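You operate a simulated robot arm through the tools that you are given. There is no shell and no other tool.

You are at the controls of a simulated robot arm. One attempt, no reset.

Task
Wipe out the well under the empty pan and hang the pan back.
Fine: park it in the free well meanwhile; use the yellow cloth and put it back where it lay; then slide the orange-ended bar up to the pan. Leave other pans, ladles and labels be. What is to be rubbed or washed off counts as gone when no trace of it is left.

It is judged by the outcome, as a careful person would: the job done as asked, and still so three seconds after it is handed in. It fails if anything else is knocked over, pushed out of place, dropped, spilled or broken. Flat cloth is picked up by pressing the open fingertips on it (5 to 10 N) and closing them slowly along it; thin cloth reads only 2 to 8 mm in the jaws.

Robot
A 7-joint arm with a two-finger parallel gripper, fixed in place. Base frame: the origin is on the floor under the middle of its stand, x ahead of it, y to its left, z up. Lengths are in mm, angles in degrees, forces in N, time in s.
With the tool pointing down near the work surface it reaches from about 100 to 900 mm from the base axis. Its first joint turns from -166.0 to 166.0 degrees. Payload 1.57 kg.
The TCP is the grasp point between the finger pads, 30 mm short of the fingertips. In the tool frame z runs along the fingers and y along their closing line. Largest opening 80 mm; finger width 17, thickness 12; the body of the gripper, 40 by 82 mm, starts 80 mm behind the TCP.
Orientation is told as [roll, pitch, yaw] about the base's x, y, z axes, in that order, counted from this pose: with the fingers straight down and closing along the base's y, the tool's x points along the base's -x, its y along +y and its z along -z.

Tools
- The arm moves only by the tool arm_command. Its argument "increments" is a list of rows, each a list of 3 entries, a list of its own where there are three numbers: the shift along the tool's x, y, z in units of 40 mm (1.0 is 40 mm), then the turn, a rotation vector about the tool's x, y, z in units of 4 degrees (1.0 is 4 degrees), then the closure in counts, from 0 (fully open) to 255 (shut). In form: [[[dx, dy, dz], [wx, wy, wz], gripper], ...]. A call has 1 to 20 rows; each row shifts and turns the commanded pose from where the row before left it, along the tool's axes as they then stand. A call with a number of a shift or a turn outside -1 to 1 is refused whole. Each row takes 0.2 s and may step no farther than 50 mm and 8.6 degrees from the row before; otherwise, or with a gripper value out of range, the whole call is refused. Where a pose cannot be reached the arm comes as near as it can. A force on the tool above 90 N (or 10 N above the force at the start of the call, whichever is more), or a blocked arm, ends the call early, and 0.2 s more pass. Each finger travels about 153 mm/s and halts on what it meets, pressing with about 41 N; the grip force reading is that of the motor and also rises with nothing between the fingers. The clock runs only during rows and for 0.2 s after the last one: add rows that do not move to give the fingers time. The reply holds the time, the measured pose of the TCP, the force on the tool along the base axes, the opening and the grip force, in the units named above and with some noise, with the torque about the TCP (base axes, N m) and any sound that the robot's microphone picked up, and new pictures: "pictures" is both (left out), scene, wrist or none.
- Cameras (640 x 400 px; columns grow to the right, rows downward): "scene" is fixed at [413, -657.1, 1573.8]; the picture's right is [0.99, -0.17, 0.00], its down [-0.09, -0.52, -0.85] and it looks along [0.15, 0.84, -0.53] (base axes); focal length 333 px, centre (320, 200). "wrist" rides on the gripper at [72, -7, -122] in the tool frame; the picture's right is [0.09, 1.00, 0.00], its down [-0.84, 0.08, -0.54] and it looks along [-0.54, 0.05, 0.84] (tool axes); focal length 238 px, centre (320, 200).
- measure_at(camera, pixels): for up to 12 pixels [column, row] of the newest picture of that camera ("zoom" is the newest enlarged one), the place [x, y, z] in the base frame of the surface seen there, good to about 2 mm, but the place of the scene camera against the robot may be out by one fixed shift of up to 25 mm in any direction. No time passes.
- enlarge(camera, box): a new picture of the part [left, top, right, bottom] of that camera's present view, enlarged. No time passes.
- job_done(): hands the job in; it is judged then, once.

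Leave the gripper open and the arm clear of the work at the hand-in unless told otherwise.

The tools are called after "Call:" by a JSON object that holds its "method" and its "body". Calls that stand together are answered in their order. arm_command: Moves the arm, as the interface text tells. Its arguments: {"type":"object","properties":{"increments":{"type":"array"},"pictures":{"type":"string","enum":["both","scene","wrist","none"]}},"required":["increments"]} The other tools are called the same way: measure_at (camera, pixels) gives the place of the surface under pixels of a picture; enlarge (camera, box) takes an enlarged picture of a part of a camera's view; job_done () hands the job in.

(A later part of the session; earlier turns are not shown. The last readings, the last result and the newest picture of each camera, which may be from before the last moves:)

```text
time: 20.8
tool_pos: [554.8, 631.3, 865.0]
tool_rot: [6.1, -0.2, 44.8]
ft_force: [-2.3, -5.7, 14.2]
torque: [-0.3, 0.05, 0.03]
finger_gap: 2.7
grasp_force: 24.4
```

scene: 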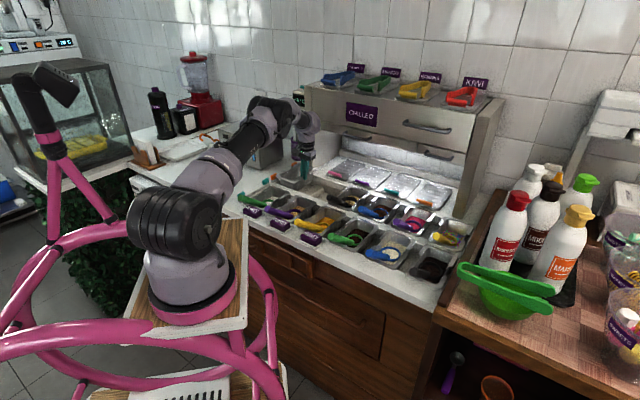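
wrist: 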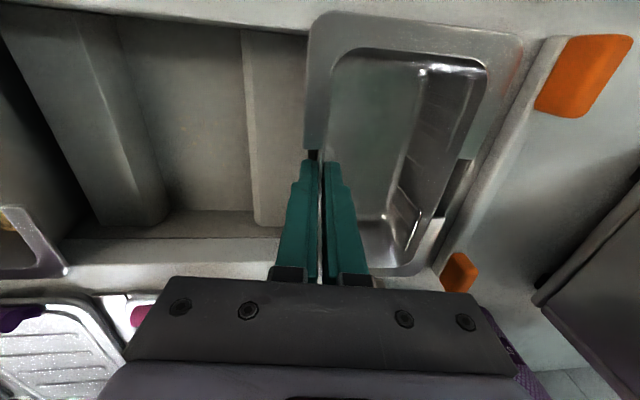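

Contact (14 N up): it's seated. Now opening the fingers gently.

Call:
{"method": "arm_command", "body": {"increments": [[[0, 0, 0], [0, 0, 0], 235], [[0, 0, 0], [0, 0, 0], 215], [[0, 0, 0], [0, 0, 0], 180], [[0, 0, 0], [0, 0, 0], 150], [[0, 0, 0], [0, 0, 0], 150]], "pictures": "wrist"}}

Call:
{"method": "measure_at", "body": {"camera": "wrist", "pixels": [[465, 150], [475, 145], [502, 60], [435, 230], [315, 60], [308, 140], [430, 255], [400, 25], [330, 30], [310, 100]]}}

```text
time: 22.0
tool_pos: [554.9, 631.0, 863.8]
tool_rot: [6.0, 0.0, 44.8]
ft_force: [0.1, -0.1, 0.8]
torque: [0.03, 0.02, -0.01]
finger_gap: 33.1
grasp_force: 0.1
```

wrist: 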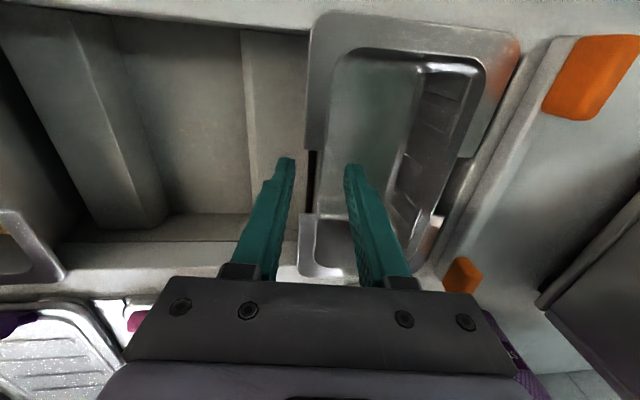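

```text
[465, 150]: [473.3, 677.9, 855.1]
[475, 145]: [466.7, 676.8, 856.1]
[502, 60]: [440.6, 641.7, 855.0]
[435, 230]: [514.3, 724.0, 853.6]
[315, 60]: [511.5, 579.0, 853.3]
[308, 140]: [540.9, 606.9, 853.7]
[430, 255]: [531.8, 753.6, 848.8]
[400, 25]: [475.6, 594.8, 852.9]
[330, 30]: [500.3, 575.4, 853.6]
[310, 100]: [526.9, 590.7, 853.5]
```

The pan is seated level in the free well (rim ≈854). I'll raise the hand, undo the tilt, open, and move to look into the emptied well at u≈38.

Call:
{"method": "arm_command", "body": {"increments": [[[0, 0.05, -0.475], [0, 0, 0], 150], [[0, 0.094, -0.895], [0, 0, 0], 150], [[0, 0.094, -0.895], [0, 0, 0], 150], [[0, 0.094, -0.895], [0, 0, 0], 150], [[0, 0.094, -0.895], [0, 0, 0], 150], [[0, 0, 0], [0.75, 0, 0], 0], [[0, 0, 0], [0.75, 0, 0], 0], [[0.6, -0.8, 0], [0, 0, 0], 0], [[0.6, -0.8, 0], [0, 0, 0], 0], [[0.2, -0.8, 0], [0, 0, 0], 0], [[0, 0, 0], [0, 0, 0], 0]]}}

```text
time: 24.4
tool_pos: [582.4, 523.6, 1025.7]
tool_rot: [0.0, 0.1, 44.8]
ft_force: [0.2, -0.2, 0.0]
torque: [0.01, 0.01, 0.0]
finger_gap: 79.8
grasp_force: 0.0
```

scene: 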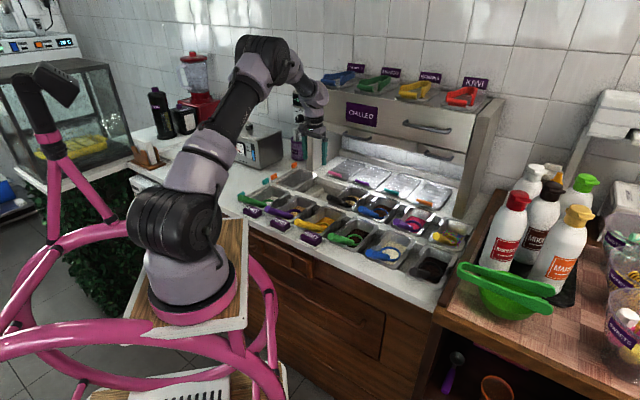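
wrist: 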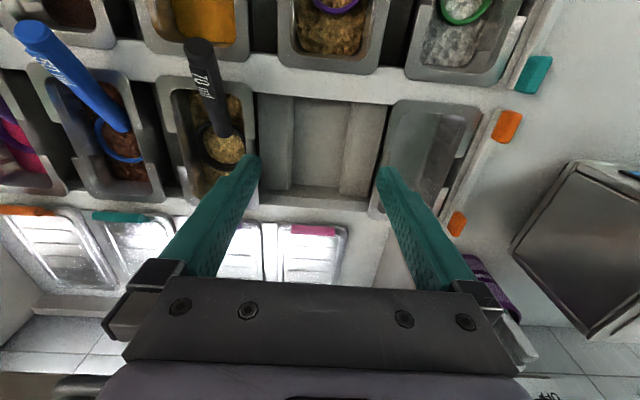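

Call:
{"method": "enlarge", "body": {"camera": "wrist", "box": [240, 80, 400, 220]}}

Call:
{"method": "enlarge", "body": {"camera": "scene", "box": [270, 150, 370, 220]}}

```text
2.86 times, centred on (320, 150) of wrist
```

zoom: 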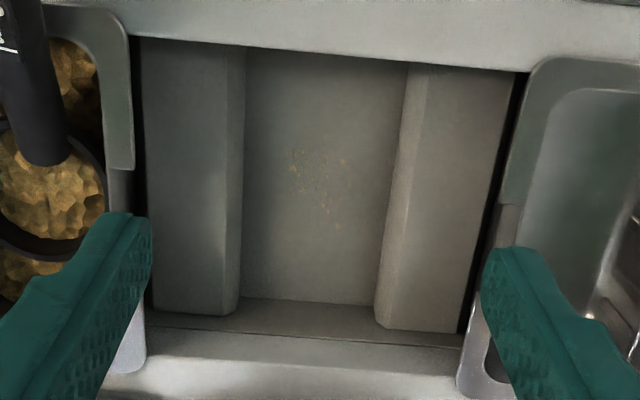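

```text
5.71 times, centred on (320, 185) of scene
```

zoom: 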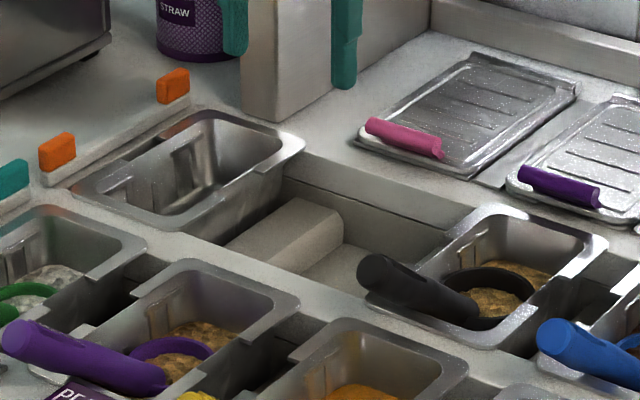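

There is a faint yellowish crumb stain on the well floor at zoom (290–345,150–228). Enlarging further and measuring its extent.

Call:
{"method": "enlarge", "body": {"camera": "wrist", "box": [290, 90, 390, 190]}}

Call:
{"method": "measure_at", "body": {"camera": "wrist", "pixels": [[341, 133], [361, 137], [358, 159], [345, 150], [350, 140], [345, 110], [335, 180], [330, 100], [373, 190], [332, 185], [380, 108], [300, 110]]}}

```text
4.00 times, centred on (340, 140) of wrist
```

zoom: 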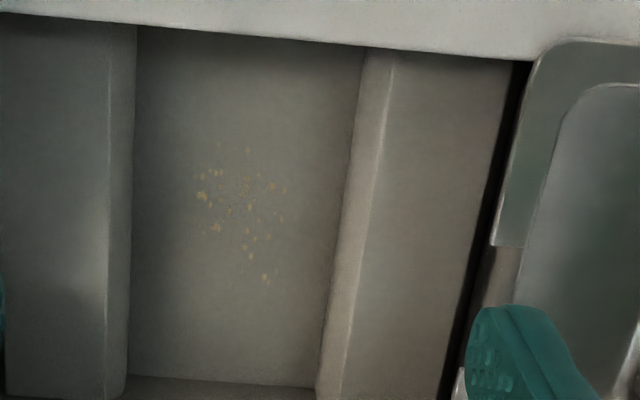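

```text
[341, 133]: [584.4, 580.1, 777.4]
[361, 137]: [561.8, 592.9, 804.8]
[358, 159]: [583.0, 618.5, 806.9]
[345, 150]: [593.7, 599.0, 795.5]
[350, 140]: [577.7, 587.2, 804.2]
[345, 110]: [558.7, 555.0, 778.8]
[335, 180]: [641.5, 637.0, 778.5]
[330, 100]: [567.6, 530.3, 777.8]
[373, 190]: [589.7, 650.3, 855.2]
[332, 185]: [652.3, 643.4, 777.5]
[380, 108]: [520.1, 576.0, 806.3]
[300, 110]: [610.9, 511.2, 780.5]
```

Call:
{"method": "measure_at", "body": {"camera": "zoom", "pixels": [[195, 178], [203, 197], [285, 190], [248, 150], [265, 282], [215, 230], [240, 205], [268, 237], [218, 145], [242, 270]]}}

Call:
{"method": "measure_at", "body": {"camera": "zoom", "pixels": [[140, 200], [132, 200], [118, 200], [345, 200], [358, 200], [375, 200], [250, 45], [240, 375], [240, 382], [60, 200], [490, 200], [470, 100]]}}

```text
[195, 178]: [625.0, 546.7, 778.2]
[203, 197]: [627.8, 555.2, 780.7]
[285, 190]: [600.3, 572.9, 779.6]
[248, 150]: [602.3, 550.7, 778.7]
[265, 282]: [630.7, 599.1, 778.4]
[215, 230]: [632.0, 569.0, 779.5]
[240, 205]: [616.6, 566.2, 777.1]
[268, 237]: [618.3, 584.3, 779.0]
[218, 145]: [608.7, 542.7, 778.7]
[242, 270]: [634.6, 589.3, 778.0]
```

```text
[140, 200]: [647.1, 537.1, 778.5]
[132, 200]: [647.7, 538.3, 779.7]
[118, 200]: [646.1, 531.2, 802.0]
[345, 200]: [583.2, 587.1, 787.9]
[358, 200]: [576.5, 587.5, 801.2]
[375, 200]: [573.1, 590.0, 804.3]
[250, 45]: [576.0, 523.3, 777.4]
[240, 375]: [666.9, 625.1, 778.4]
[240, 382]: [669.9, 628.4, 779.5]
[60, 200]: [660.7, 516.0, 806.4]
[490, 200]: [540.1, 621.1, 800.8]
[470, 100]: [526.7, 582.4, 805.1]
```

The stain spans about u 19..56, v 814..870 on the floor (z≈778.5). Next I fetch the yellow cloth at about (70,695). I'll first check the warmer's extent for a safe path.

Call:
{"method": "measure_at", "body": {"camera": "scene", "pixels": [[241, 150], [236, 140], [255, 168], [260, 140], [262, 160], [283, 150], [240, 132], [250, 125], [270, 135], [205, 165], [185, 170], [150, 155]]}}

Call:
{"method": "enlarge", "body": {"camera": "scene", "box": [120, 100, 300, 215]}}

```text
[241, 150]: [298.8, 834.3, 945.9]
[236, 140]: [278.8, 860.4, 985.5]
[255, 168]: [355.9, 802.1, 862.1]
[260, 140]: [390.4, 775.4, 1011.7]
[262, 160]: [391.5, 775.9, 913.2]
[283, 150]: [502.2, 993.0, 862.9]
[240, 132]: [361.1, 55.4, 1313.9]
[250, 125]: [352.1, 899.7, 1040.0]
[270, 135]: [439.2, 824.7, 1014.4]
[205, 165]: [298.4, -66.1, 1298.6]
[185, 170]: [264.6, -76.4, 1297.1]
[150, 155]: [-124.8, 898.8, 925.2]
```

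```text
3.48 times, centred on (210, 158) of scene
```

zoom: 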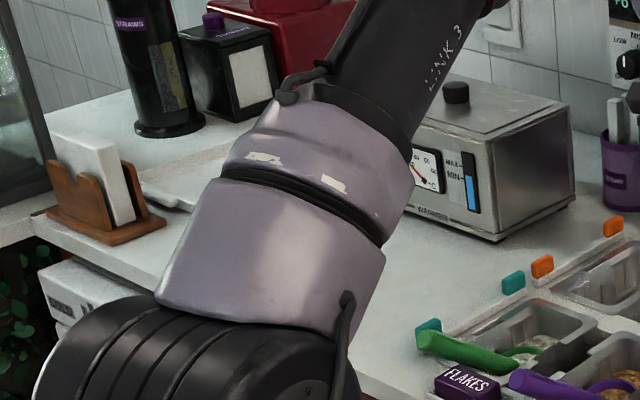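

The warmer stays at y>775, so a path at y<700, z≈1105 is clear. Moving to look at the cloth.

Call:
{"method": "arm_command", "body": {"increments": [[[0, 0, -1], [0, 0, 0], 0], [[0, 0, -1], [0, 0, 0], 0], [[0.61, 1, 0], [0, 0, 0], 0], [[0.61, 1, 0], [0, 0, 0], 0], [[0.61, 1, 0], [0, 0, 0], 0], [[0.61, 1, 0], [0, 0, 0], 0], [[0.61, 1, 0], [0, 0, 0], 0], [[0.61, 1, 0], [0, 0, 0], 0], [[0.61, 1, 0], [0, 0, 0], 0], [[0.61, 1, 0], [0, 0, 0], 0], [[0.61, 1, 0], [0, 0, 0], 0], [[0.61, 1, 0], [0, 0, 0], 0], [[0.61, 1, 0], [0, 0, 0], 0], [[0.61, 1, 0], [0, 0, 0], 0], [[0, 0, 0.8], [0, 0, 0], 0], [[0, 0, 0], [0, 0, 0], 0]]}}

```text
time: 27.8
tool_pos: [36.2, 658.7, 1071.6]
tool_rot: [0.0, 0.0, 44.8]
ft_force: [-0.1, 0.2, -0.4]
torque: [0.02, 0.03, 0.01]
finger_gap: 80.1
grasp_force: 0.0
```

scene: 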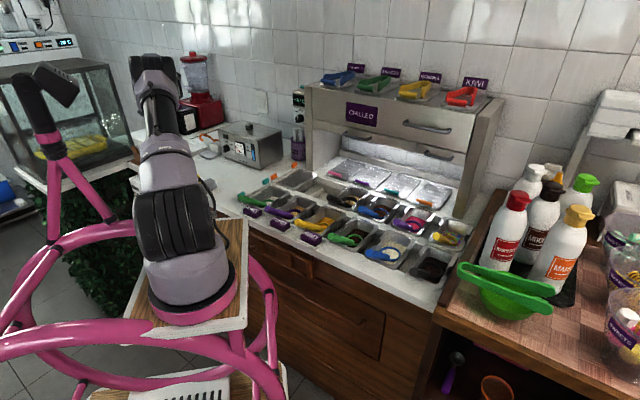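
wrist: 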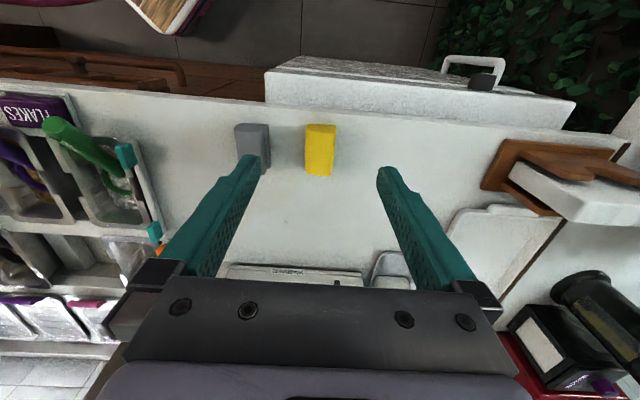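

Call:
{"method": "enlarge", "body": {"camera": "wrist", "box": [220, 100, 380, 200]}}

Call:
{"method": "measure_at", "body": {"camera": "wrist", "pixels": [[307, 127], [335, 127], [333, 150], [307, 150], [308, 172], [330, 173], [320, 140], [320, 165], [236, 128], [268, 128], [252, 145], [240, 150]]}}

```text
4.00 times, centred on (300, 150) of wrist
```

zoom: 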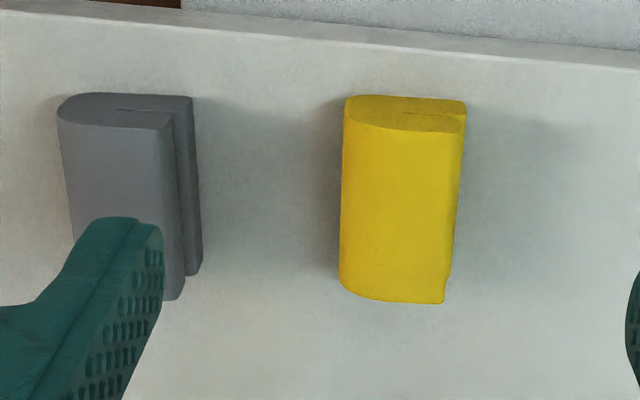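

```text
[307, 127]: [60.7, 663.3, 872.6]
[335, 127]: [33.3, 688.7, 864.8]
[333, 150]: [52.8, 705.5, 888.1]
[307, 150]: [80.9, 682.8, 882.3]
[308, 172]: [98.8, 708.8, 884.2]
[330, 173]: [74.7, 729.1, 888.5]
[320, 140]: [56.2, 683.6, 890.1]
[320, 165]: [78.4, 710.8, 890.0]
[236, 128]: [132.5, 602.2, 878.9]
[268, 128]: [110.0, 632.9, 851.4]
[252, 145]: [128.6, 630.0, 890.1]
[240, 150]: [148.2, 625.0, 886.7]
```

The yellow cloth is a folded block about 37 mm (u −463..−427) × 60 mm (v 510..570), 40 mm high (top z 890). I'll move over it at z≈960 with fingers closing along u, and check the alignment.

Call:
{"method": "arm_command", "body": {"increments": [[[-0.405, 0.042, 0.93], [0, 0, 0], 30], [[-0.405, 0.042, 0.93], [0, 0, 0], 30], [[-0.405, 0.042, 0.93], [0, 0, 0], 30], [[0, 0, 0], [0, 0, 0], 30]]}}

Call:
{"method": "enlarge", "body": {"camera": "wrist", "box": [240, 100, 440, 225]}}

```text
time: 28.8
tool_pos: [70.0, 694.3, 962.2]
tool_rot: [0.0, 0.0, 44.7]
ft_force: [-0.6, -0.2, -0.7]
torque: [-0.01, -0.02, 0.01]
finger_gap: 70.5
grasp_force: 0.0
```

scene: 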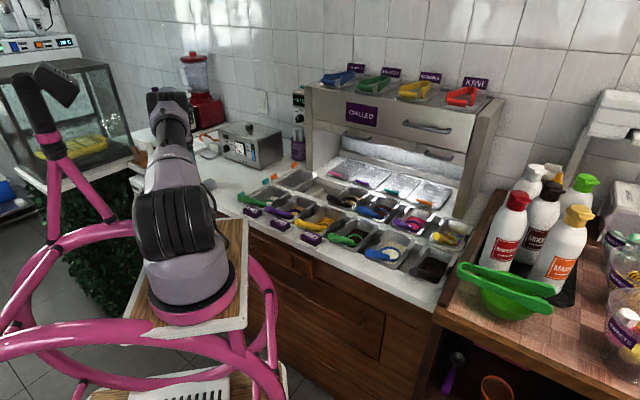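
wrist: 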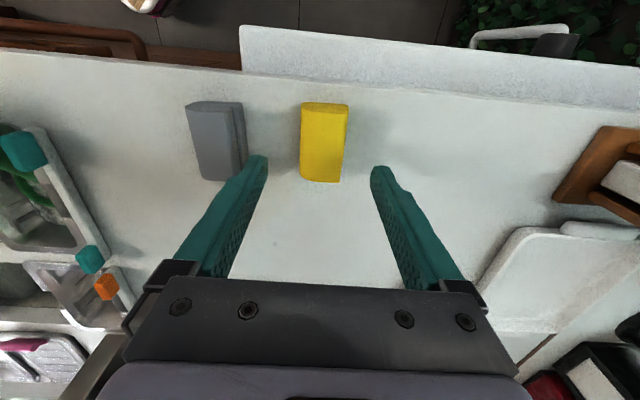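

```text
3.20 times, centred on (340, 162) of wrist
```

zoom: 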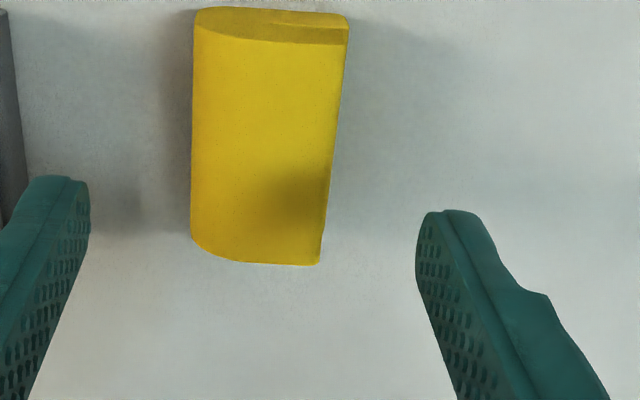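

Call:
{"method": "measure_at", "body": {"camera": "zoom", "pixels": [[198, 25], [345, 40], [195, 45], [340, 60], [195, 230], [318, 258], [265, 150], [195, 140], [330, 140], [270, 40], [205, 15], [340, 20]]}}

Call:
{"method": "measure_at", "body": {"camera": "wrist", "pixels": [[240, 130], [246, 150], [243, 165], [200, 110], [235, 108], [215, 180], [300, 190], [260, 145]]}}

```text
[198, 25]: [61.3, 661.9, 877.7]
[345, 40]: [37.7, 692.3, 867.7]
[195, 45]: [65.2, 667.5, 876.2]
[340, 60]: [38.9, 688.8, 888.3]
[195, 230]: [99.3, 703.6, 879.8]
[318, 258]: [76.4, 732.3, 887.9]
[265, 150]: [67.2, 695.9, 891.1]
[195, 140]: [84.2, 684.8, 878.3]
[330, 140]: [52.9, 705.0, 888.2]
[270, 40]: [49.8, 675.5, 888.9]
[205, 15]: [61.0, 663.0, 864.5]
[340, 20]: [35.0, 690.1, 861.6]
```

```text
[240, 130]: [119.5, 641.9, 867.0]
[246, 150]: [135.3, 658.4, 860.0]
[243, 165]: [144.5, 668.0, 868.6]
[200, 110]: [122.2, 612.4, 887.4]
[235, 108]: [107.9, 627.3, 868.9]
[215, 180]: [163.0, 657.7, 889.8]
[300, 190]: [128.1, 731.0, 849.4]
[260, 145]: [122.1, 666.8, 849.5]
```

Cloth centre u≈−444, v≈541. I'll centre (2.6 mm), descend to z≈899 (tips at ≈869, so ~20 mm of cloth stays below the tips), then close slowly.

Call:
{"method": "arm_command", "body": {"increments": [[[0, 0.022, 0.4], [0, 0, 0], 30], [[0, 0.022, 0.4], [0, 0, 0], 30], [[0, 0.022, 0.4], [0, 0, 0], 30], [[0, 0, 0.38], [0, 0, 0], 30], [[0, 0, 0], [0, 0, 0], 30]], "pictures": "wrist"}}

```text
time: 30.0
tool_pos: [66.9, 695.9, 898.1]
tool_rot: [0.0, 0.0, 44.7]
ft_force: [-0.4, -1.0, -0.1]
torque: [-0.04, 0.03, 0.01]
finger_gap: 70.5
grasp_force: 0.1
```

wrist: 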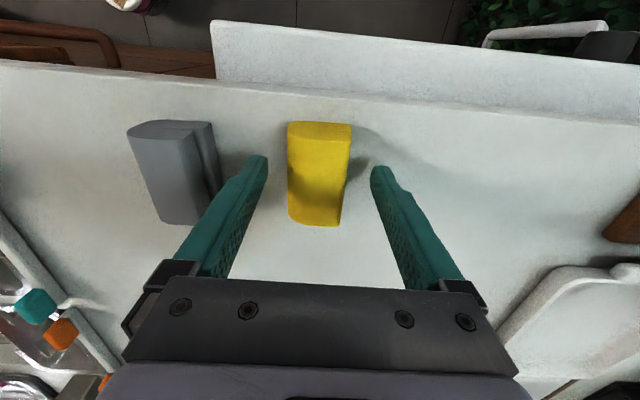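

The cloth is between the fingers. Closing slowly.

Call:
{"method": "arm_command", "body": {"increments": [[[0, 0, 0], [0, 0, 0], 70], [[0, 0, 0], [0, 0, 0], 100], [[0, 0, 0], [0, 0, 0], 120], [[0, 0, 0], [0, 0, 0], 140], [[0, 0, 0], [0, 0, 0], 160], [[0, 0, 0], [0, 0, 0], 160]], "pictures": "wrist"}}

```text
time: 31.4
tool_pos: [65.9, 695.5, 898.2]
tool_rot: [0.0, 0.1, 44.8]
ft_force: [0.5, -0.2, 0.2]
torque: [0.02, 0.02, 0.01]
finger_gap: 40.9
grasp_force: 40.8
```

wrist: 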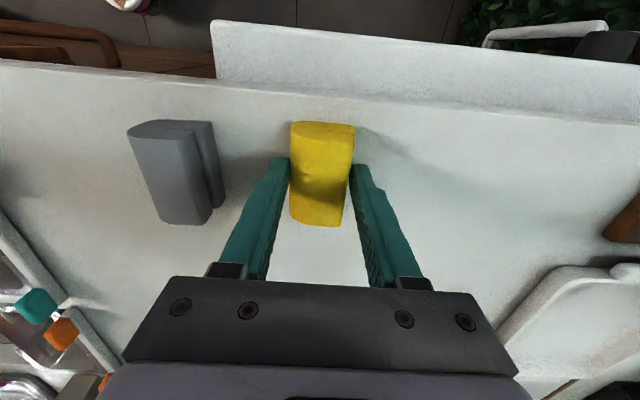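

Gripped at 40.9 mm, 41 N. Return reference: TCP (65.9, 695.5, 898.2). I'll lift 60 mm and check that it follows.

Call:
{"method": "arm_command", "body": {"increments": [[[0, 0, -0.25], [0, 0, 0], 170], [[0, 0, -0.5], [0, 0, 0], 170], [[0, 0, -0.75], [0, 0, 0], 170], [[0, 0, 0], [0, 0, 0], 170]]}}

Call:
{"method": "enlarge", "body": {"camera": "wrist", "box": [220, 100, 420, 290]}}

```text
time: 32.4
tool_pos: [65.5, 697.1, 959.1]
tool_rot: [0.0, 0.1, 44.8]
ft_force: [0.2, 0.0, -0.8]
torque: [0.01, -0.01, -0.01]
finger_gap: 41.1
grasp_force: 41.2
```

scene: 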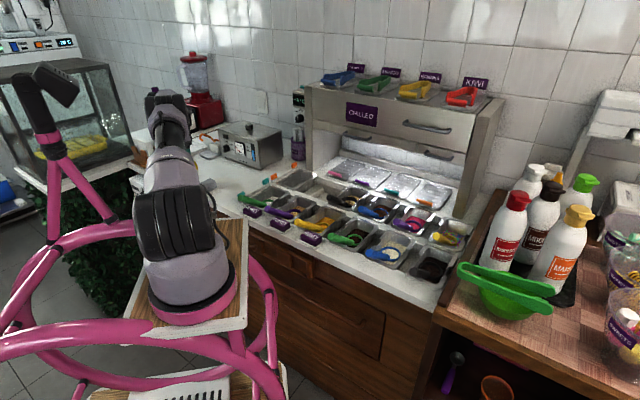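
wrist: 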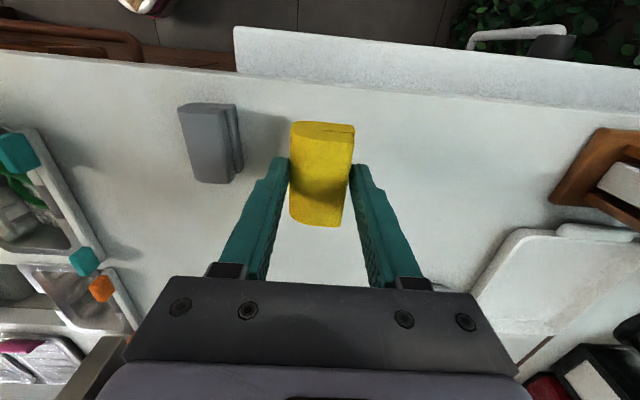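

```text
2.11 times, centred on (320, 195) of wrist
```

zoom: 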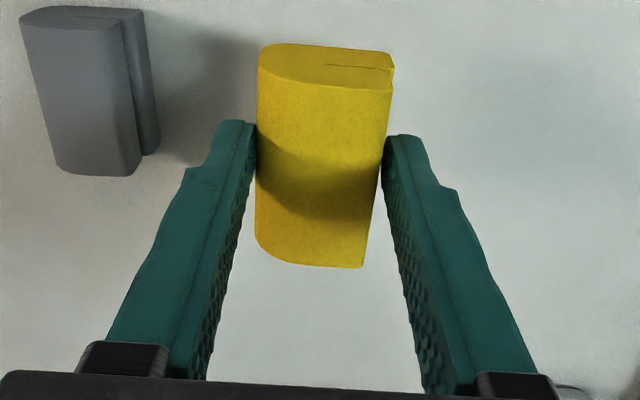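

Call:
{"method": "measure_at", "body": {"camera": "zoom", "pixels": [[320, 120], [320, 200], [320, 240], [320, 60], [265, 60], [390, 70], [265, 230], [360, 250]]}}

```text
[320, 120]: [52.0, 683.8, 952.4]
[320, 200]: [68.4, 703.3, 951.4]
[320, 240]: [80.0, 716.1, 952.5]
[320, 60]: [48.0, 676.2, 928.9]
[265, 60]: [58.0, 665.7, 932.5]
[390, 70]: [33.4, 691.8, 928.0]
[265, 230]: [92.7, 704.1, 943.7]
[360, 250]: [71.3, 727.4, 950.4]
```

The cloth holds (top still 7 mm below TCP, so bottom = TCP − 48). I'll carry it back at z≈1060 to above the dirty well (u≈38, v≈839).

Call:
{"method": "arm_command", "body": {"increments": [[[0, 0, -0.85], [0, 0, 0], 170], [[0, 0, -0.85], [0, 0, 0], 170], [[0, 0, -0.8], [0, 0, 0], 170], [[-0.577, -0.932, 0], [0, 0, 0], 170], [[-0.577, -0.932, 0], [0, 0, 0], 170], [[-0.577, -0.932, 0], [0, 0, 0], 170], [[-0.577, -0.932, 0], [0, 0, 0], 170], [[-0.577, -0.932, 0], [0, 0, 0], 170], [[-0.577, -0.932, 0], [0, 0, 0], 170], [[-0.577, -0.932, 0], [0, 0, 0], 170], [[-0.577, -0.932, 0], [0, 0, 0], 170], [[-0.577, -0.932, 0], [0, 0, 0], 170], [[-0.577, -0.932, 0], [0, 0, 0], 170], [[-0.577, -0.932, 0], [0, 0, 0], 170], [[-0.577, -0.932, 0], [0, 0, 0], 170], [[-0.577, -0.932, 0], [0, 0, 0], 170], [[0, 0, 0.5], [0, 0, 0], 170], [[0, 0, 0], [0, 0, 0], 170]]}}

```text
time: 36.2
tool_pos: [622.5, 564.2, 1037.5]
tool_rot: [0.1, 0.0, 44.8]
ft_force: [-0.2, 0.3, -0.7]
torque: [-0.02, 0.01, -0.02]
finger_gap: 40.8
grasp_force: 41.1
```

scene: 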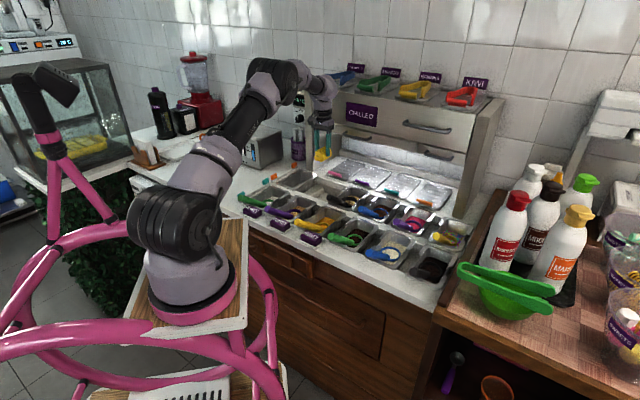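
wrist: 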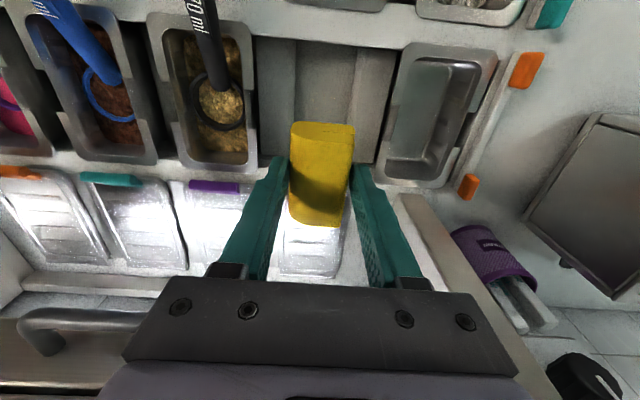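

TCP at u≈41, v≈839. The cloth is above the well. I'll descend vertically to z≈870 (cloth bottom ≈822, still above the dividers) and shift 2 mm left.

Call:
{"method": "arm_command", "body": {"increments": [[[0, 0.01, 0.8], [0, 0, 0], 170], [[0, 0.01, 0.8], [0, 0, 0], 170], [[0, 0.01, 0.8], [0, 0, 0], 170], [[0, 0.01, 0.8], [0, 0, 0], 170], [[0, 0.01, 0.6], [0, 0, 0], 170], [[0, 0, 0.4], [0, 0, 0], 170], [[0, 0, 0], [0, 0, 0], 170]]}}

Call:
{"method": "enlarge", "body": {"camera": "wrist", "box": [200, 20, 440, 290]}}

```text
time: 37.8
tool_pos: [619.8, 567.4, 872.2]
tool_rot: [0.1, 0.0, 44.8]
ft_force: [-0.7, -0.8, -0.8]
torque: [-0.02, 0.01, 0.0]
finger_gap: 40.6
grasp_force: 41.2
```

scene: 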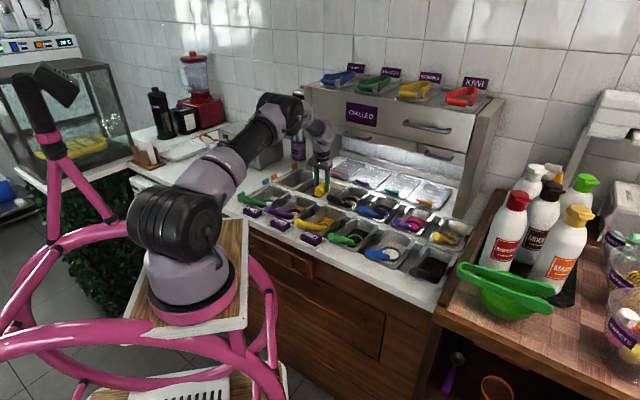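
wrist: 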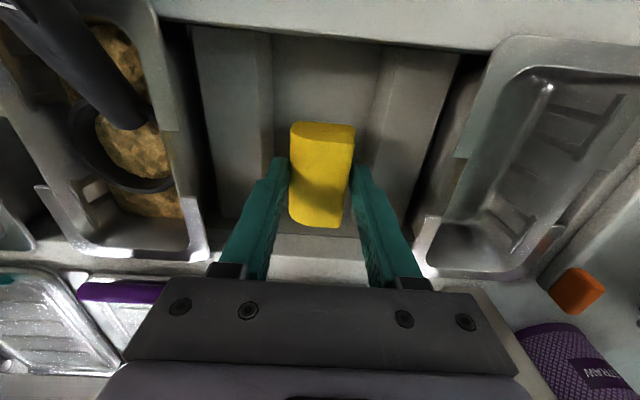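

```text
1.48 times, centred on (320, 155) of wrist
```

zoom: 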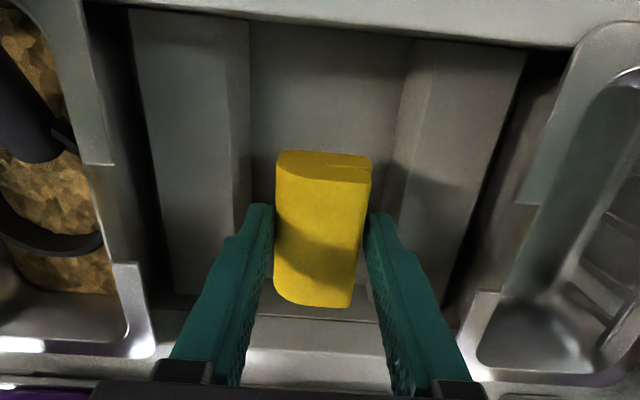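

Centred in the well (u 37). I'll descend in small steps toward contact (cloth bottom reaches the floor at TCP ≈826.5).

Call:
{"method": "arm_command", "body": {"increments": [[[0, 0, 0.4], [0, 0, 0], 170], [[0, 0, 0.4], [0, 0, 0], 170], [[0, 0, 0.2], [0, 0, 0], 170], [[0, 0, 0.05], [0, 0, 0], 170], [[0, 0, 0], [0, 0, 0], 170]], "pictures": "none"}}

```text
time: 39.0
tool_pos: [618.2, 567.3, 829.2]
tool_rot: [0.0, 0.0, 44.8]
ft_force: [0.5, -0.2, -1.0]
torque: [0.01, 0.04, 0.03]
finger_gap: 40.8
grasp_force: 40.9
```

No contact yet at z 829. Going down 1 mm steps.

Call:
{"method": "arm_command", "body": {"increments": [[[0, 0, 0.025], [0, 0, 0], 170], [[0, 0, 0.025], [0, 0, 0], 170], [[0, 0, 0.025], [0, 0, 0], 170], [[0, 0, 0], [0, 0, 0], 170]], "pictures": "none"}}

```text
time: 40.0
tool_pos: [619.4, 568.2, 826.3]
tool_rot: [-0.1, -0.1, 44.7]
ft_force: [-0.8, -3.0, 8.1]
torque: [-0.18, 0.09, 0.02]
finger_gap: 41.0
grasp_force: 40.7
```

Contact with about 8 N. Now I'll wipe: strokes along v (±16 mm) at u≈36, 28 and 46, staying inside the dividers.

Call:
{"method": "arm_command", "body": {"increments": [[[-0.2, 0, 0.01], [0, 0, 0], 170], [[-0.2, 0, 0], [0, 0, 0], 170], [[0.25, 0, 0], [0, 0, 0], 170], [[0.25, 0, 0], [0, 0, 0], 170], [[0.3, 0, 0], [0, 0, 0], 170], [[0, 0.1, 0], [0, 0, 0], 170], [[0, 0.1, 0], [0, 0, 0], 170], [[-0.25, 0, 0], [0, 0, 0], 170], [[-0.25, 0, 0], [0, 0, 0], 170], [[-0.3, 0, 0], [0, 0, 0], 170], [[0, -0.2, 0], [0, 0, 0], 170], [[0, -0.2, 0], [0, 0, 0], 170], [[0.25, 0, 0], [0, 0, 0], 170], [[0.25, 0, 0], [0, 0, 0], 170], [[0.3, 0, 0], [0, 0, 0], 170], [[0, 0, 0], [0, 0, 0], 170]], "pictures": "wrist"}}

```text
time: 43.4
tool_pos: [614.5, 550.2, 826.6]
tool_rot: [0.0, -0.2, 44.8]
ft_force: [9.3, 5.1, 28.5]
torque: [0.1, -0.24, 0.02]
finger_gap: 40.9
grasp_force: 41.4
```

wrist: 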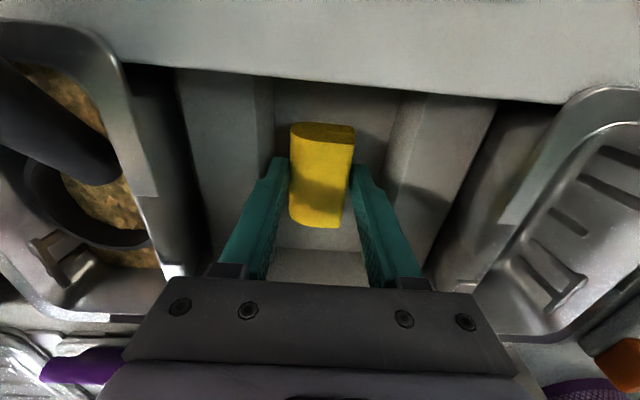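

Force is 28 N now, a bit high; I ease up 0.5 mm and do cross strokes along u at v≈824, 840, 856.

Call:
{"method": "arm_command", "body": {"increments": [[[0, 0, -0.012], [0, 0, 0], 170], [[0, 0.22, 0], [0, 0, 0], 170], [[0, 0.22, 0], [0, 0, 0], 170], [[-0.2, 0, 0], [0, 0, 0], 170], [[-0.2, -0.22, 0], [0, 0, 0], 170], [[0, -0.22, 0], [0, 0, 0], 170], [[-0.2, 0, 0], [0, 0, 0], 170], [[-0.2, 0.22, 0], [0, 0, 0], 170], [[0, 0.22, 0], [0, 0, 0], 170], [[0.2, -0.22, 0], [0, 0, 0], 170], [[0.2, -0.22, 0], [0, 0, 0], 170], [[0.2, 0.22, 0], [0, 0, 0], 170], [[0.2, 0.22, 0], [0, 0, 0], 170], [[-0.4, -0.22, 0], [0, 0, 0], 170], [[0, 0, 0], [0, 0, 0], 170]], "pictures": "none"}}

```text
time: 46.6
tool_pos: [619.7, 568.0, 825.5]
tool_rot: [0.1, 0.0, 44.8]
ft_force: [-2.0, 0.6, 5.3]
torque: [-0.03, 0.11, 0.01]
finger_gap: 41.1
grasp_force: 40.9
```

Light contact remains. I'll lift the cloth straight up to z≈1060 and look at the floor.

Call:
{"method": "arm_command", "body": {"increments": [[[0, 0, -0.4], [0, 0, 0], 170], [[0, 0, -0.8], [0, 0, 0], 170], [[0, 0, -0.9], [0, 0, 0], 170], [[0, 0, -0.9], [0, 0, 0], 170], [[0, 0, -0.9], [0, 0, 0], 170], [[0, 0, -0.9], [0, 0, 0], 170], [[-0.2, 0, -0.9], [0, 0, 0], 170], [[0, 0, 0], [0, 0, 0], 170]], "pictures": "both"}}

Call:
{"method": "enlarge", "body": {"camera": "wrist", "box": [260, 50, 420, 150]}}

Call:
{"method": "enlarge", "body": {"camera": "scene", "box": [290, 160, 370, 220]}}

```text
time: 48.4
tool_pos: [624.0, 571.7, 1055.7]
tool_rot: [0.1, 0.1, 44.8]
ft_force: [0.4, 0.2, -1.5]
torque: [0.03, 0.03, 0.0]
finger_gap: 40.9
grasp_force: 41.3
```

scene: 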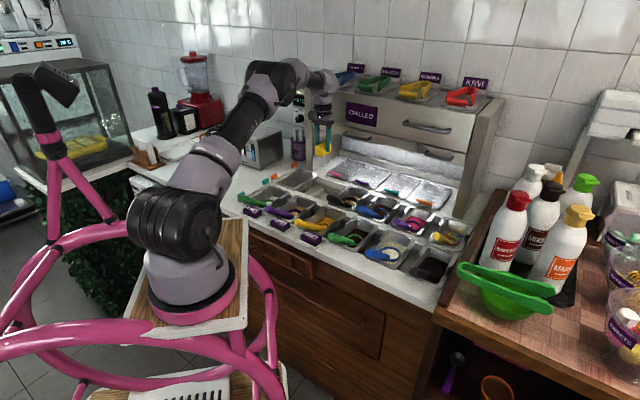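
wrist: 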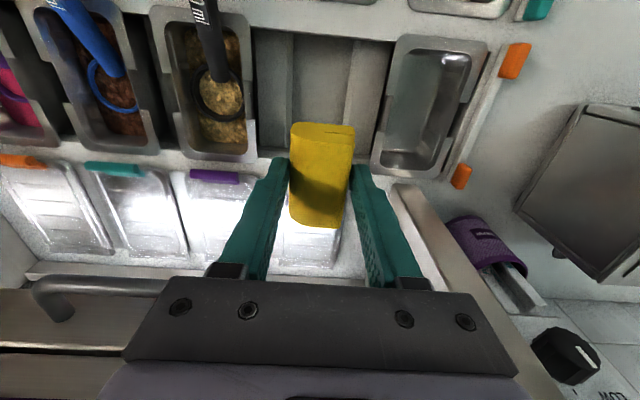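

```text
4.00 times, centred on (340, 100) of wrist
```

zoom: 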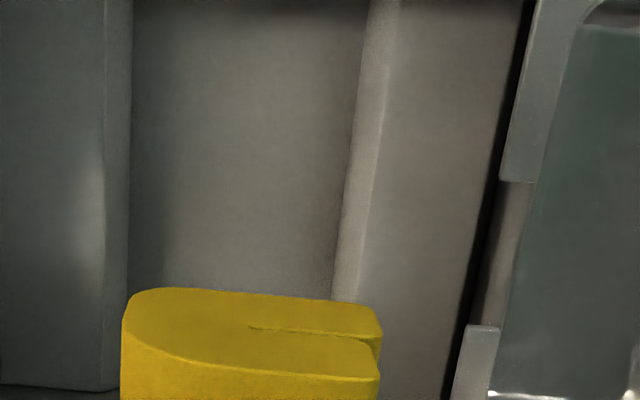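

```text
6.67 times, centred on (330, 190) of scene
```

zoom: 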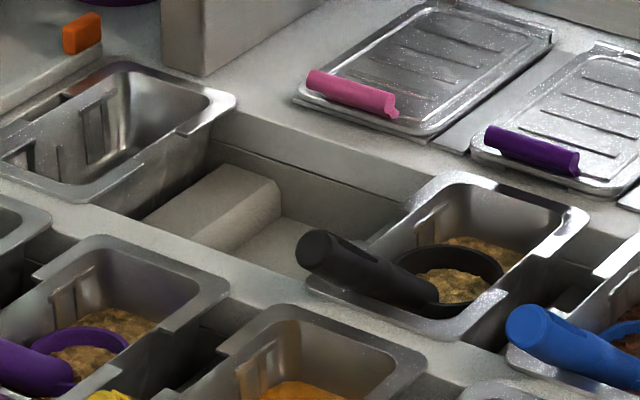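

The visible floor is clean, but the part nearer the back (v>865) is hidden by the cloth. I'll raise 70 mm more to see it.

Call:
{"method": "arm_command", "body": {"increments": [[[0, 0, -0.9], [0, 0, 0], 170], [[0, 0, -0.9], [0, 0, 0], 170], [[0, 0, 0], [0, 0, 0], 170]], "pictures": "wrist"}}

Call:
{"method": "enlarge", "body": {"camera": "wrist", "box": [260, 40, 420, 140]}}

```text
time: 49.2
tool_pos: [624.7, 571.5, 1129.1]
tool_rot: [0.0, 0.0, 44.8]
ft_force: [0.1, -1.0, -1.0]
torque: [-0.01, -0.01, -0.01]
finger_gap: 40.8
grasp_force: 41.0
```

wrist: 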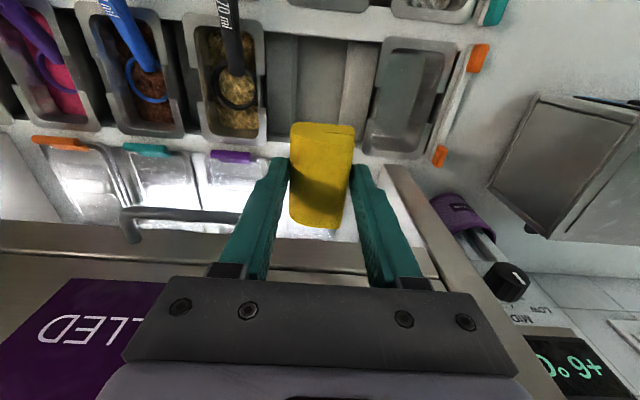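

```text
4.00 times, centred on (340, 90) of wrist
```

zoom: 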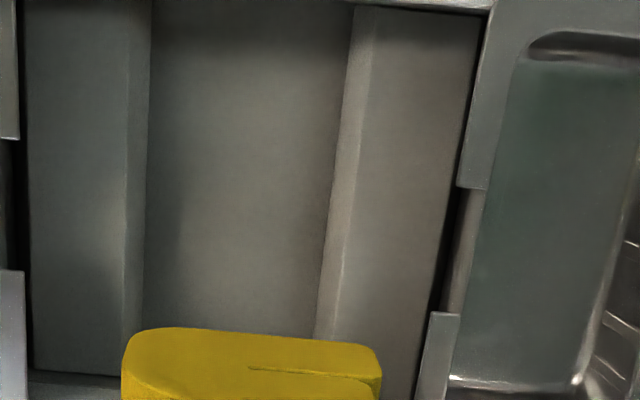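

Call:
{"method": "measure_at", "body": {"camera": "zoom", "pixels": [[240, 318], [180, 318], [290, 318], [240, 30], [160, 30], [330, 30]]}}

Call:
{"method": "enlarge", "body": {"camera": "wrist", "box": [290, 70, 360, 125]}}

```text
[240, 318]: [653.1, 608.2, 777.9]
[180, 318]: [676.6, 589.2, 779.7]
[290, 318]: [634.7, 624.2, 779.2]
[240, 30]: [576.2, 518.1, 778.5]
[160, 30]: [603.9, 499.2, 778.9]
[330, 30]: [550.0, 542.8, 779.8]
```

```text
7.27 times, centred on (325, 98) of wrist
```

zoom: 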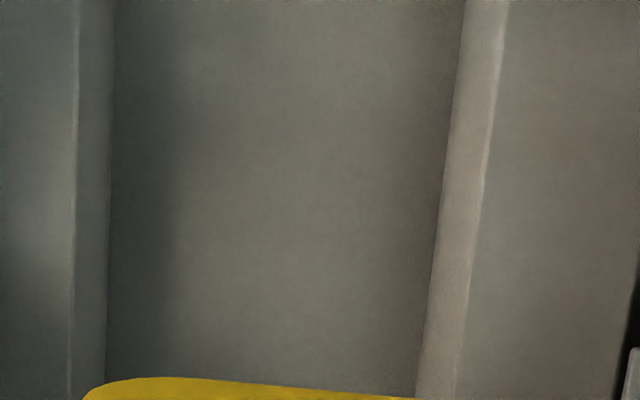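

The floor is clean up to v≈892, with no trace left. Now I'll bring the cloth back to where it lay: travel at z≈1129, then down to z≈960 for a check.

Call:
{"method": "arm_command", "body": {"increments": [[[0.5945, 0.9263, 0], [0, 0, 0], 170], [[0.5945, 0.9263, 0], [0, 0, 0], 170], [[0.5945, 0.9263, 0], [0, 0, 0], 170], [[0.5945, 0.9263, 0], [0, 0, 0], 170], [[0.5945, 0.9263, 0], [0, 0, 0], 170], [[0.5945, 0.9263, 0], [0, 0, 0], 170], [[0.5945, 0.9263, 0], [0, 0, 0], 170], [[0.5945, 0.9263, 0], [0, 0, 0], 170], [[0.5945, 0.9263, 0], [0, 0, 0], 170], [[0.5945, 0.9263, 0], [0, 0, 0], 170], [[0.5945, 0.9263, 0], [0, 0, 0], 170], [[0.5945, 0.9263, 0], [0, 0, 0], 170], [[0.5945, 0.9263, 0], [0, 0, 0], 170], [[0, 0, 0.84], [0, 0, 0], 170], [[0, 0, 0.84], [0, 0, 0], 170], [[0, 0, 0.84], [0, 0, 0], 170], [[0, 0, 0.84], [0, 0, 0], 170], [[0, 0, 0.84], [0, 0, 0], 170], [[0, 0, 0], [0, 0, 0], 170]]}}

Call:
{"method": "enlarge", "body": {"camera": "wrist", "box": [220, 100, 420, 290]}}

Call:
{"method": "measure_at", "body": {"camera": "zoom", "pixels": [[320, 120], [320, 200], [320, 240], [320, 60], [265, 60], [390, 70], [265, 230], [360, 250]]}}

```text
time: 53.2
tool_pos: [65.9, 696.4, 958.6]
tool_rot: [0.0, 0.0, 44.8]
ft_force: [-0.9, 0.6, -0.2]
torque: [-0.02, 0.01, 0.01]
finger_gap: 41.0
grasp_force: 41.2
```

scene: 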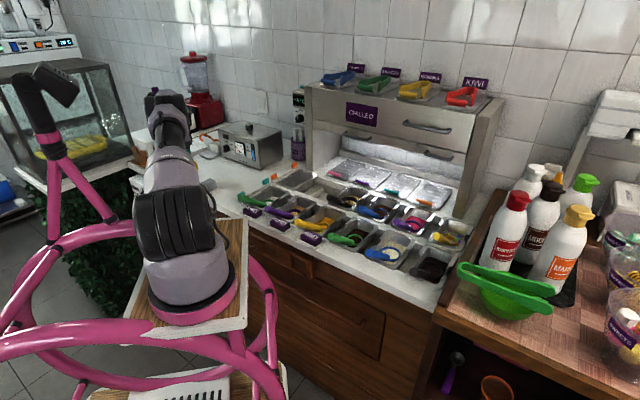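
wrist: 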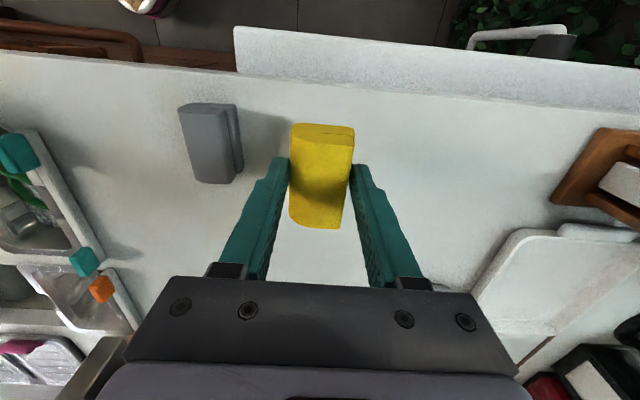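

```text
2.11 times, centred on (320, 195) of wrist
```

zoom: 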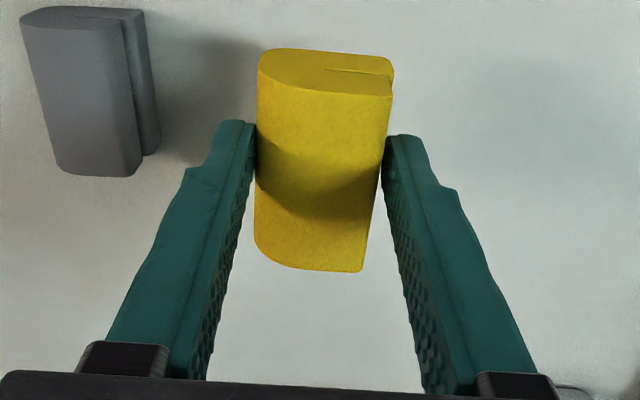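

```text
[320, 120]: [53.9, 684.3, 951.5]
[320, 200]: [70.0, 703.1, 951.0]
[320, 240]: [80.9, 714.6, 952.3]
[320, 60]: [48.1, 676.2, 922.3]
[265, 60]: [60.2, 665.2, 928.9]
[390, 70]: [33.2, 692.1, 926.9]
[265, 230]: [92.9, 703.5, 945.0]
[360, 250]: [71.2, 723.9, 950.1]
```

The cloth sits ≈2 mm further back in the jaws than before, so I'll compensate that while lowering to about 1.5 mm above the counter.

Call:
{"method": "arm_command", "body": {"increments": [[[0.02, -0.005, 0.4], [0, 0, 0], 170], [[0.02, -0.005, 0.4], [0, 0, 0], 170], [[0.02, -0.005, 0.4], [0, 0, 0], 170], [[0, 0, 0.25], [0, 0, 0], 170], [[0, 0, 0.03], [0, 0, 0], 170], [[0, 0, 0], [0, 0, 0], 170]], "pictures": "none"}}

```text
time: 54.6
tool_pos: [63.8, 697.0, 898.7]
tool_rot: [0.1, 0.0, 44.8]
ft_force: [0.5, 0.2, -0.7]
torque: [0.01, -0.01, -0.02]
finger_gap: 40.9
grasp_force: 41.6
```

Call:
{"method": "arm_command", "body": {"increments": [[[0, -0.02, 0.02], [0, 0, 0], 170], [[0, 0, 0.01], [0, 0, 0], 170], [[0, 0, 0], [0, 0, 0], 170]], "pictures": "none"}}

```text
time: 55.4
tool_pos: [64.4, 695.0, 897.6]
tool_rot: [0.0, 0.0, 44.9]
ft_force: [0.4, -0.1, -0.4]
torque: [-0.02, -0.01, 0.02]
finger_gap: 40.7
grasp_force: 41.5
```

Call:
{"method": "arm_command", "body": {"increments": [[[0, 0, 0.02], [0, 0, 0], 170], [[0, 0, 0.01], [0, 0, 0], 170], [[0, 0, 0], [0, 0, 0], 170]], "pictures": "none"}}

```text
time: 56.2
tool_pos: [65.3, 694.7, 897.7]
tool_rot: [0.1, -0.1, 44.9]
ft_force: [3.2, -4.8, 17.3]
torque: [-0.25, -0.18, -0.09]
finger_gap: 40.9
grasp_force: 40.6
```

Touchdown (17 N). Opening the fingers slowly.

Call:
{"method": "arm_command", "body": {"increments": [[[0, 0, -0.01], [0, 0, 0], 125], [[0, 0, 0], [0, 0, 0], 110], [[0, 0, 0], [0, 0, 0], 80], [[0, 0, 0], [0, 0, 0], 40], [[0, 0, 0], [0, 0, 0], 30]], "pictures": "wrist"}}

```text
time: 57.4
tool_pos: [63.5, 695.5, 895.8]
tool_rot: [-0.1, 0.0, 44.8]
ft_force: [-0.8, 0.1, 0.3]
torque: [0.02, 0.0, -0.02]
finger_gap: 70.4
grasp_force: 0.0
```

wrist: 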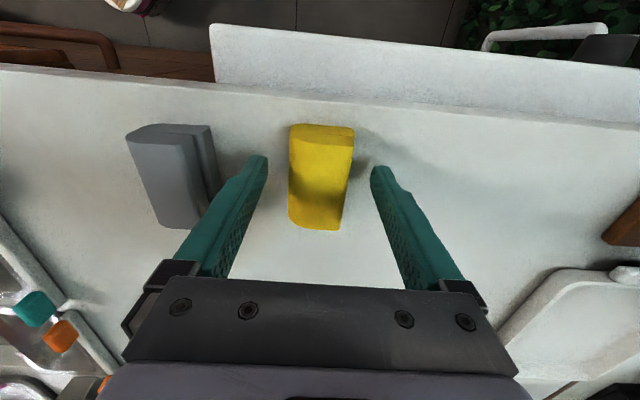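

The cloth is released and standing. I'll rise and compare its place with the original (u −463.5..−425, v 511..572).

Call:
{"method": "arm_command", "body": {"increments": [[[0, 0, -0.5], [0, 0, 0], 30], [[0, 0, -0.6], [0, 0, 0], 30], [[0, 0, -0.56], [0, 0, 0], 30], [[0, 0, 0], [0, 0, 0], 30]], "pictures": "wrist"}}

Call:
{"method": "enlarge", "body": {"camera": "wrist", "box": [240, 100, 440, 225]}}

Call:
{"method": "measure_at", "body": {"camera": "zoom", "pixels": [[198, 25], [345, 40], [195, 45], [340, 60], [195, 230], [318, 258], [265, 150], [195, 140], [330, 140], [270, 40], [205, 15], [340, 20]]}}

```text
time: 58.4
tool_pos: [64.8, 693.3, 963.6]
tool_rot: [0.0, 0.0, 44.8]
ft_force: [-0.3, -0.5, 0.4]
torque: [-0.03, 0.0, 0.04]
finger_gap: 70.8
grasp_force: 0.0
```

wrist: 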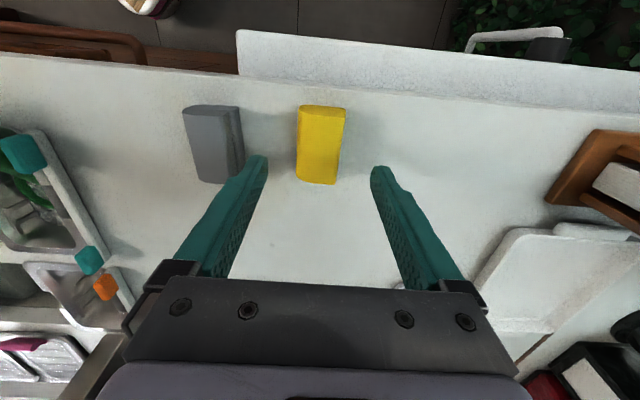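

```text
3.20 times, centred on (340, 162) of wrist
```

zoom: 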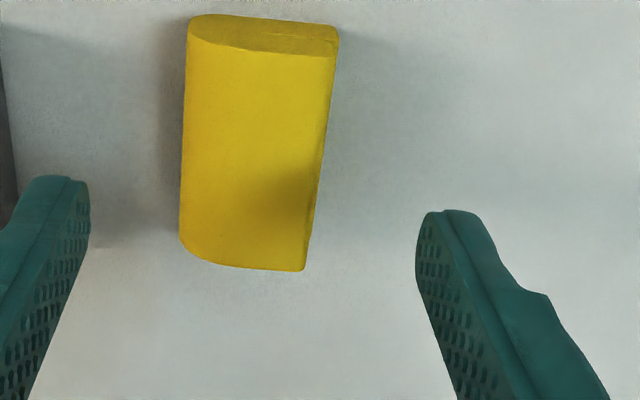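

```text
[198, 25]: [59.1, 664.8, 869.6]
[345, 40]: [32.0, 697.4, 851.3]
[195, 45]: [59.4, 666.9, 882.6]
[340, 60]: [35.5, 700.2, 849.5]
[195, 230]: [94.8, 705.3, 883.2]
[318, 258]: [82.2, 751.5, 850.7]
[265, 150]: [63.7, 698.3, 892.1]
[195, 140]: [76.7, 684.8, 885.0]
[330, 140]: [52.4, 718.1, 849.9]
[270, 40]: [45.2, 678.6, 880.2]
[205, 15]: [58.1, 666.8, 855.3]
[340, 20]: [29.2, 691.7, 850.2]
```

Call:
{"method": "measure_at", "body": {"camera": "zoom", "pixels": [[189, 30], [186, 140], [183, 225], [332, 65], [318, 140], [303, 262], [260, 45], [240, 255], [190, 22], [335, 45], [260, 20], [225, 262]]}}

```text
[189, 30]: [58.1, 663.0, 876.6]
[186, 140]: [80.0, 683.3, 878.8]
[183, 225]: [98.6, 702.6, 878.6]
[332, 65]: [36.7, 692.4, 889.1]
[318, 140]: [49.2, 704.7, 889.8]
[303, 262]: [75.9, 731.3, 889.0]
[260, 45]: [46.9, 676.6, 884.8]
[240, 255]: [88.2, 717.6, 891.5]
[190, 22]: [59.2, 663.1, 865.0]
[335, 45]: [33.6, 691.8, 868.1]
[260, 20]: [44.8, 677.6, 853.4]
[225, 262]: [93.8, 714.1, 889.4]
```

The cloth is back within ~2 mm of where it lay. Now I return to above the wells for a clear look at the wiped floor without the cloth in the way.

Call:
{"method": "arm_command", "body": {"increments": [[[0, 0, -0.85], [0, 0, 0], 30], [[0, 0, -0.85], [0, 0, 0], 30], [[0, 0, -0.85], [0, 0, 0], 30], [[0, 0, -0.85], [0, 0, 0], 30], [[-0.508, -0.97, 0], [0, 0, 0], 30], [[-0.508, -0.97, 0], [0, 0, 0], 30], [[-0.508, -0.97, 0], [0, 0, 0], 30], [[-0.508, -0.97, 0], [0, 0, 0], 30], [[-0.508, -0.97, 0], [0, 0, 0], 30], [[-0.508, -0.97, 0], [0, 0, 0], 30], [[-0.508, -0.97, 0], [0, 0, 0], 30], [[-0.508, -0.97, 0], [0, 0, 0], 30], [[-0.508, -0.97, 0], [0, 0, 0], 30], [[-0.508, -0.97, 0], [0, 0, 0], 30], [[-0.508, -0.97, 0], [0, 0, 0], 30], [[-0.508, -0.97, 0], [0, 0, 0], 30], [[0, 0, 0.9], [0, 0, 0], 30], [[0, 0, 0.9], [0, 0, 0], 0], [[0, 0, 0], [0, 0, 0], 0]]}}

Call:
{"method": "enlarge", "body": {"camera": "wrist", "box": [240, 80, 400, 210]}}

```text
time: 62.4
tool_pos: [567.6, 537.5, 1027.7]
tool_rot: [0.0, 0.0, 44.8]
ft_force: [-0.6, -0.6, 0.3]
torque: [0.01, 0.0, 0.03]
finger_gap: 79.8
grasp_force: 0.0
```

scene: 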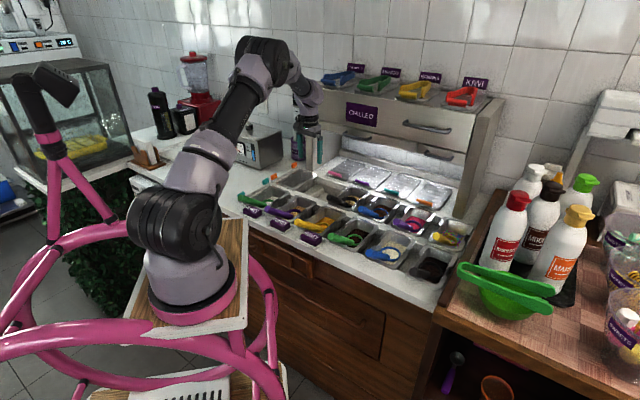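
wrist: 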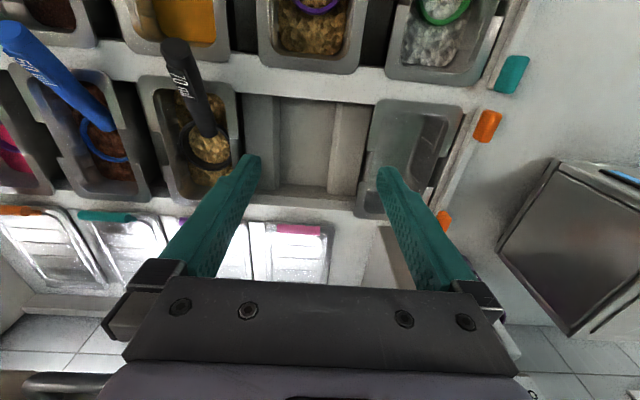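

```text
3.08 times, centred on (320, 145) of wrist
```

zoom: 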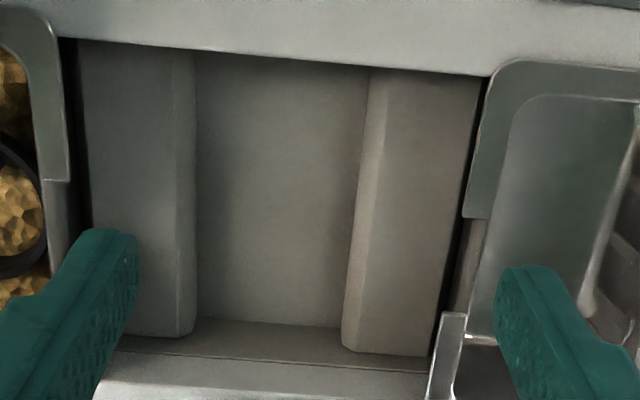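

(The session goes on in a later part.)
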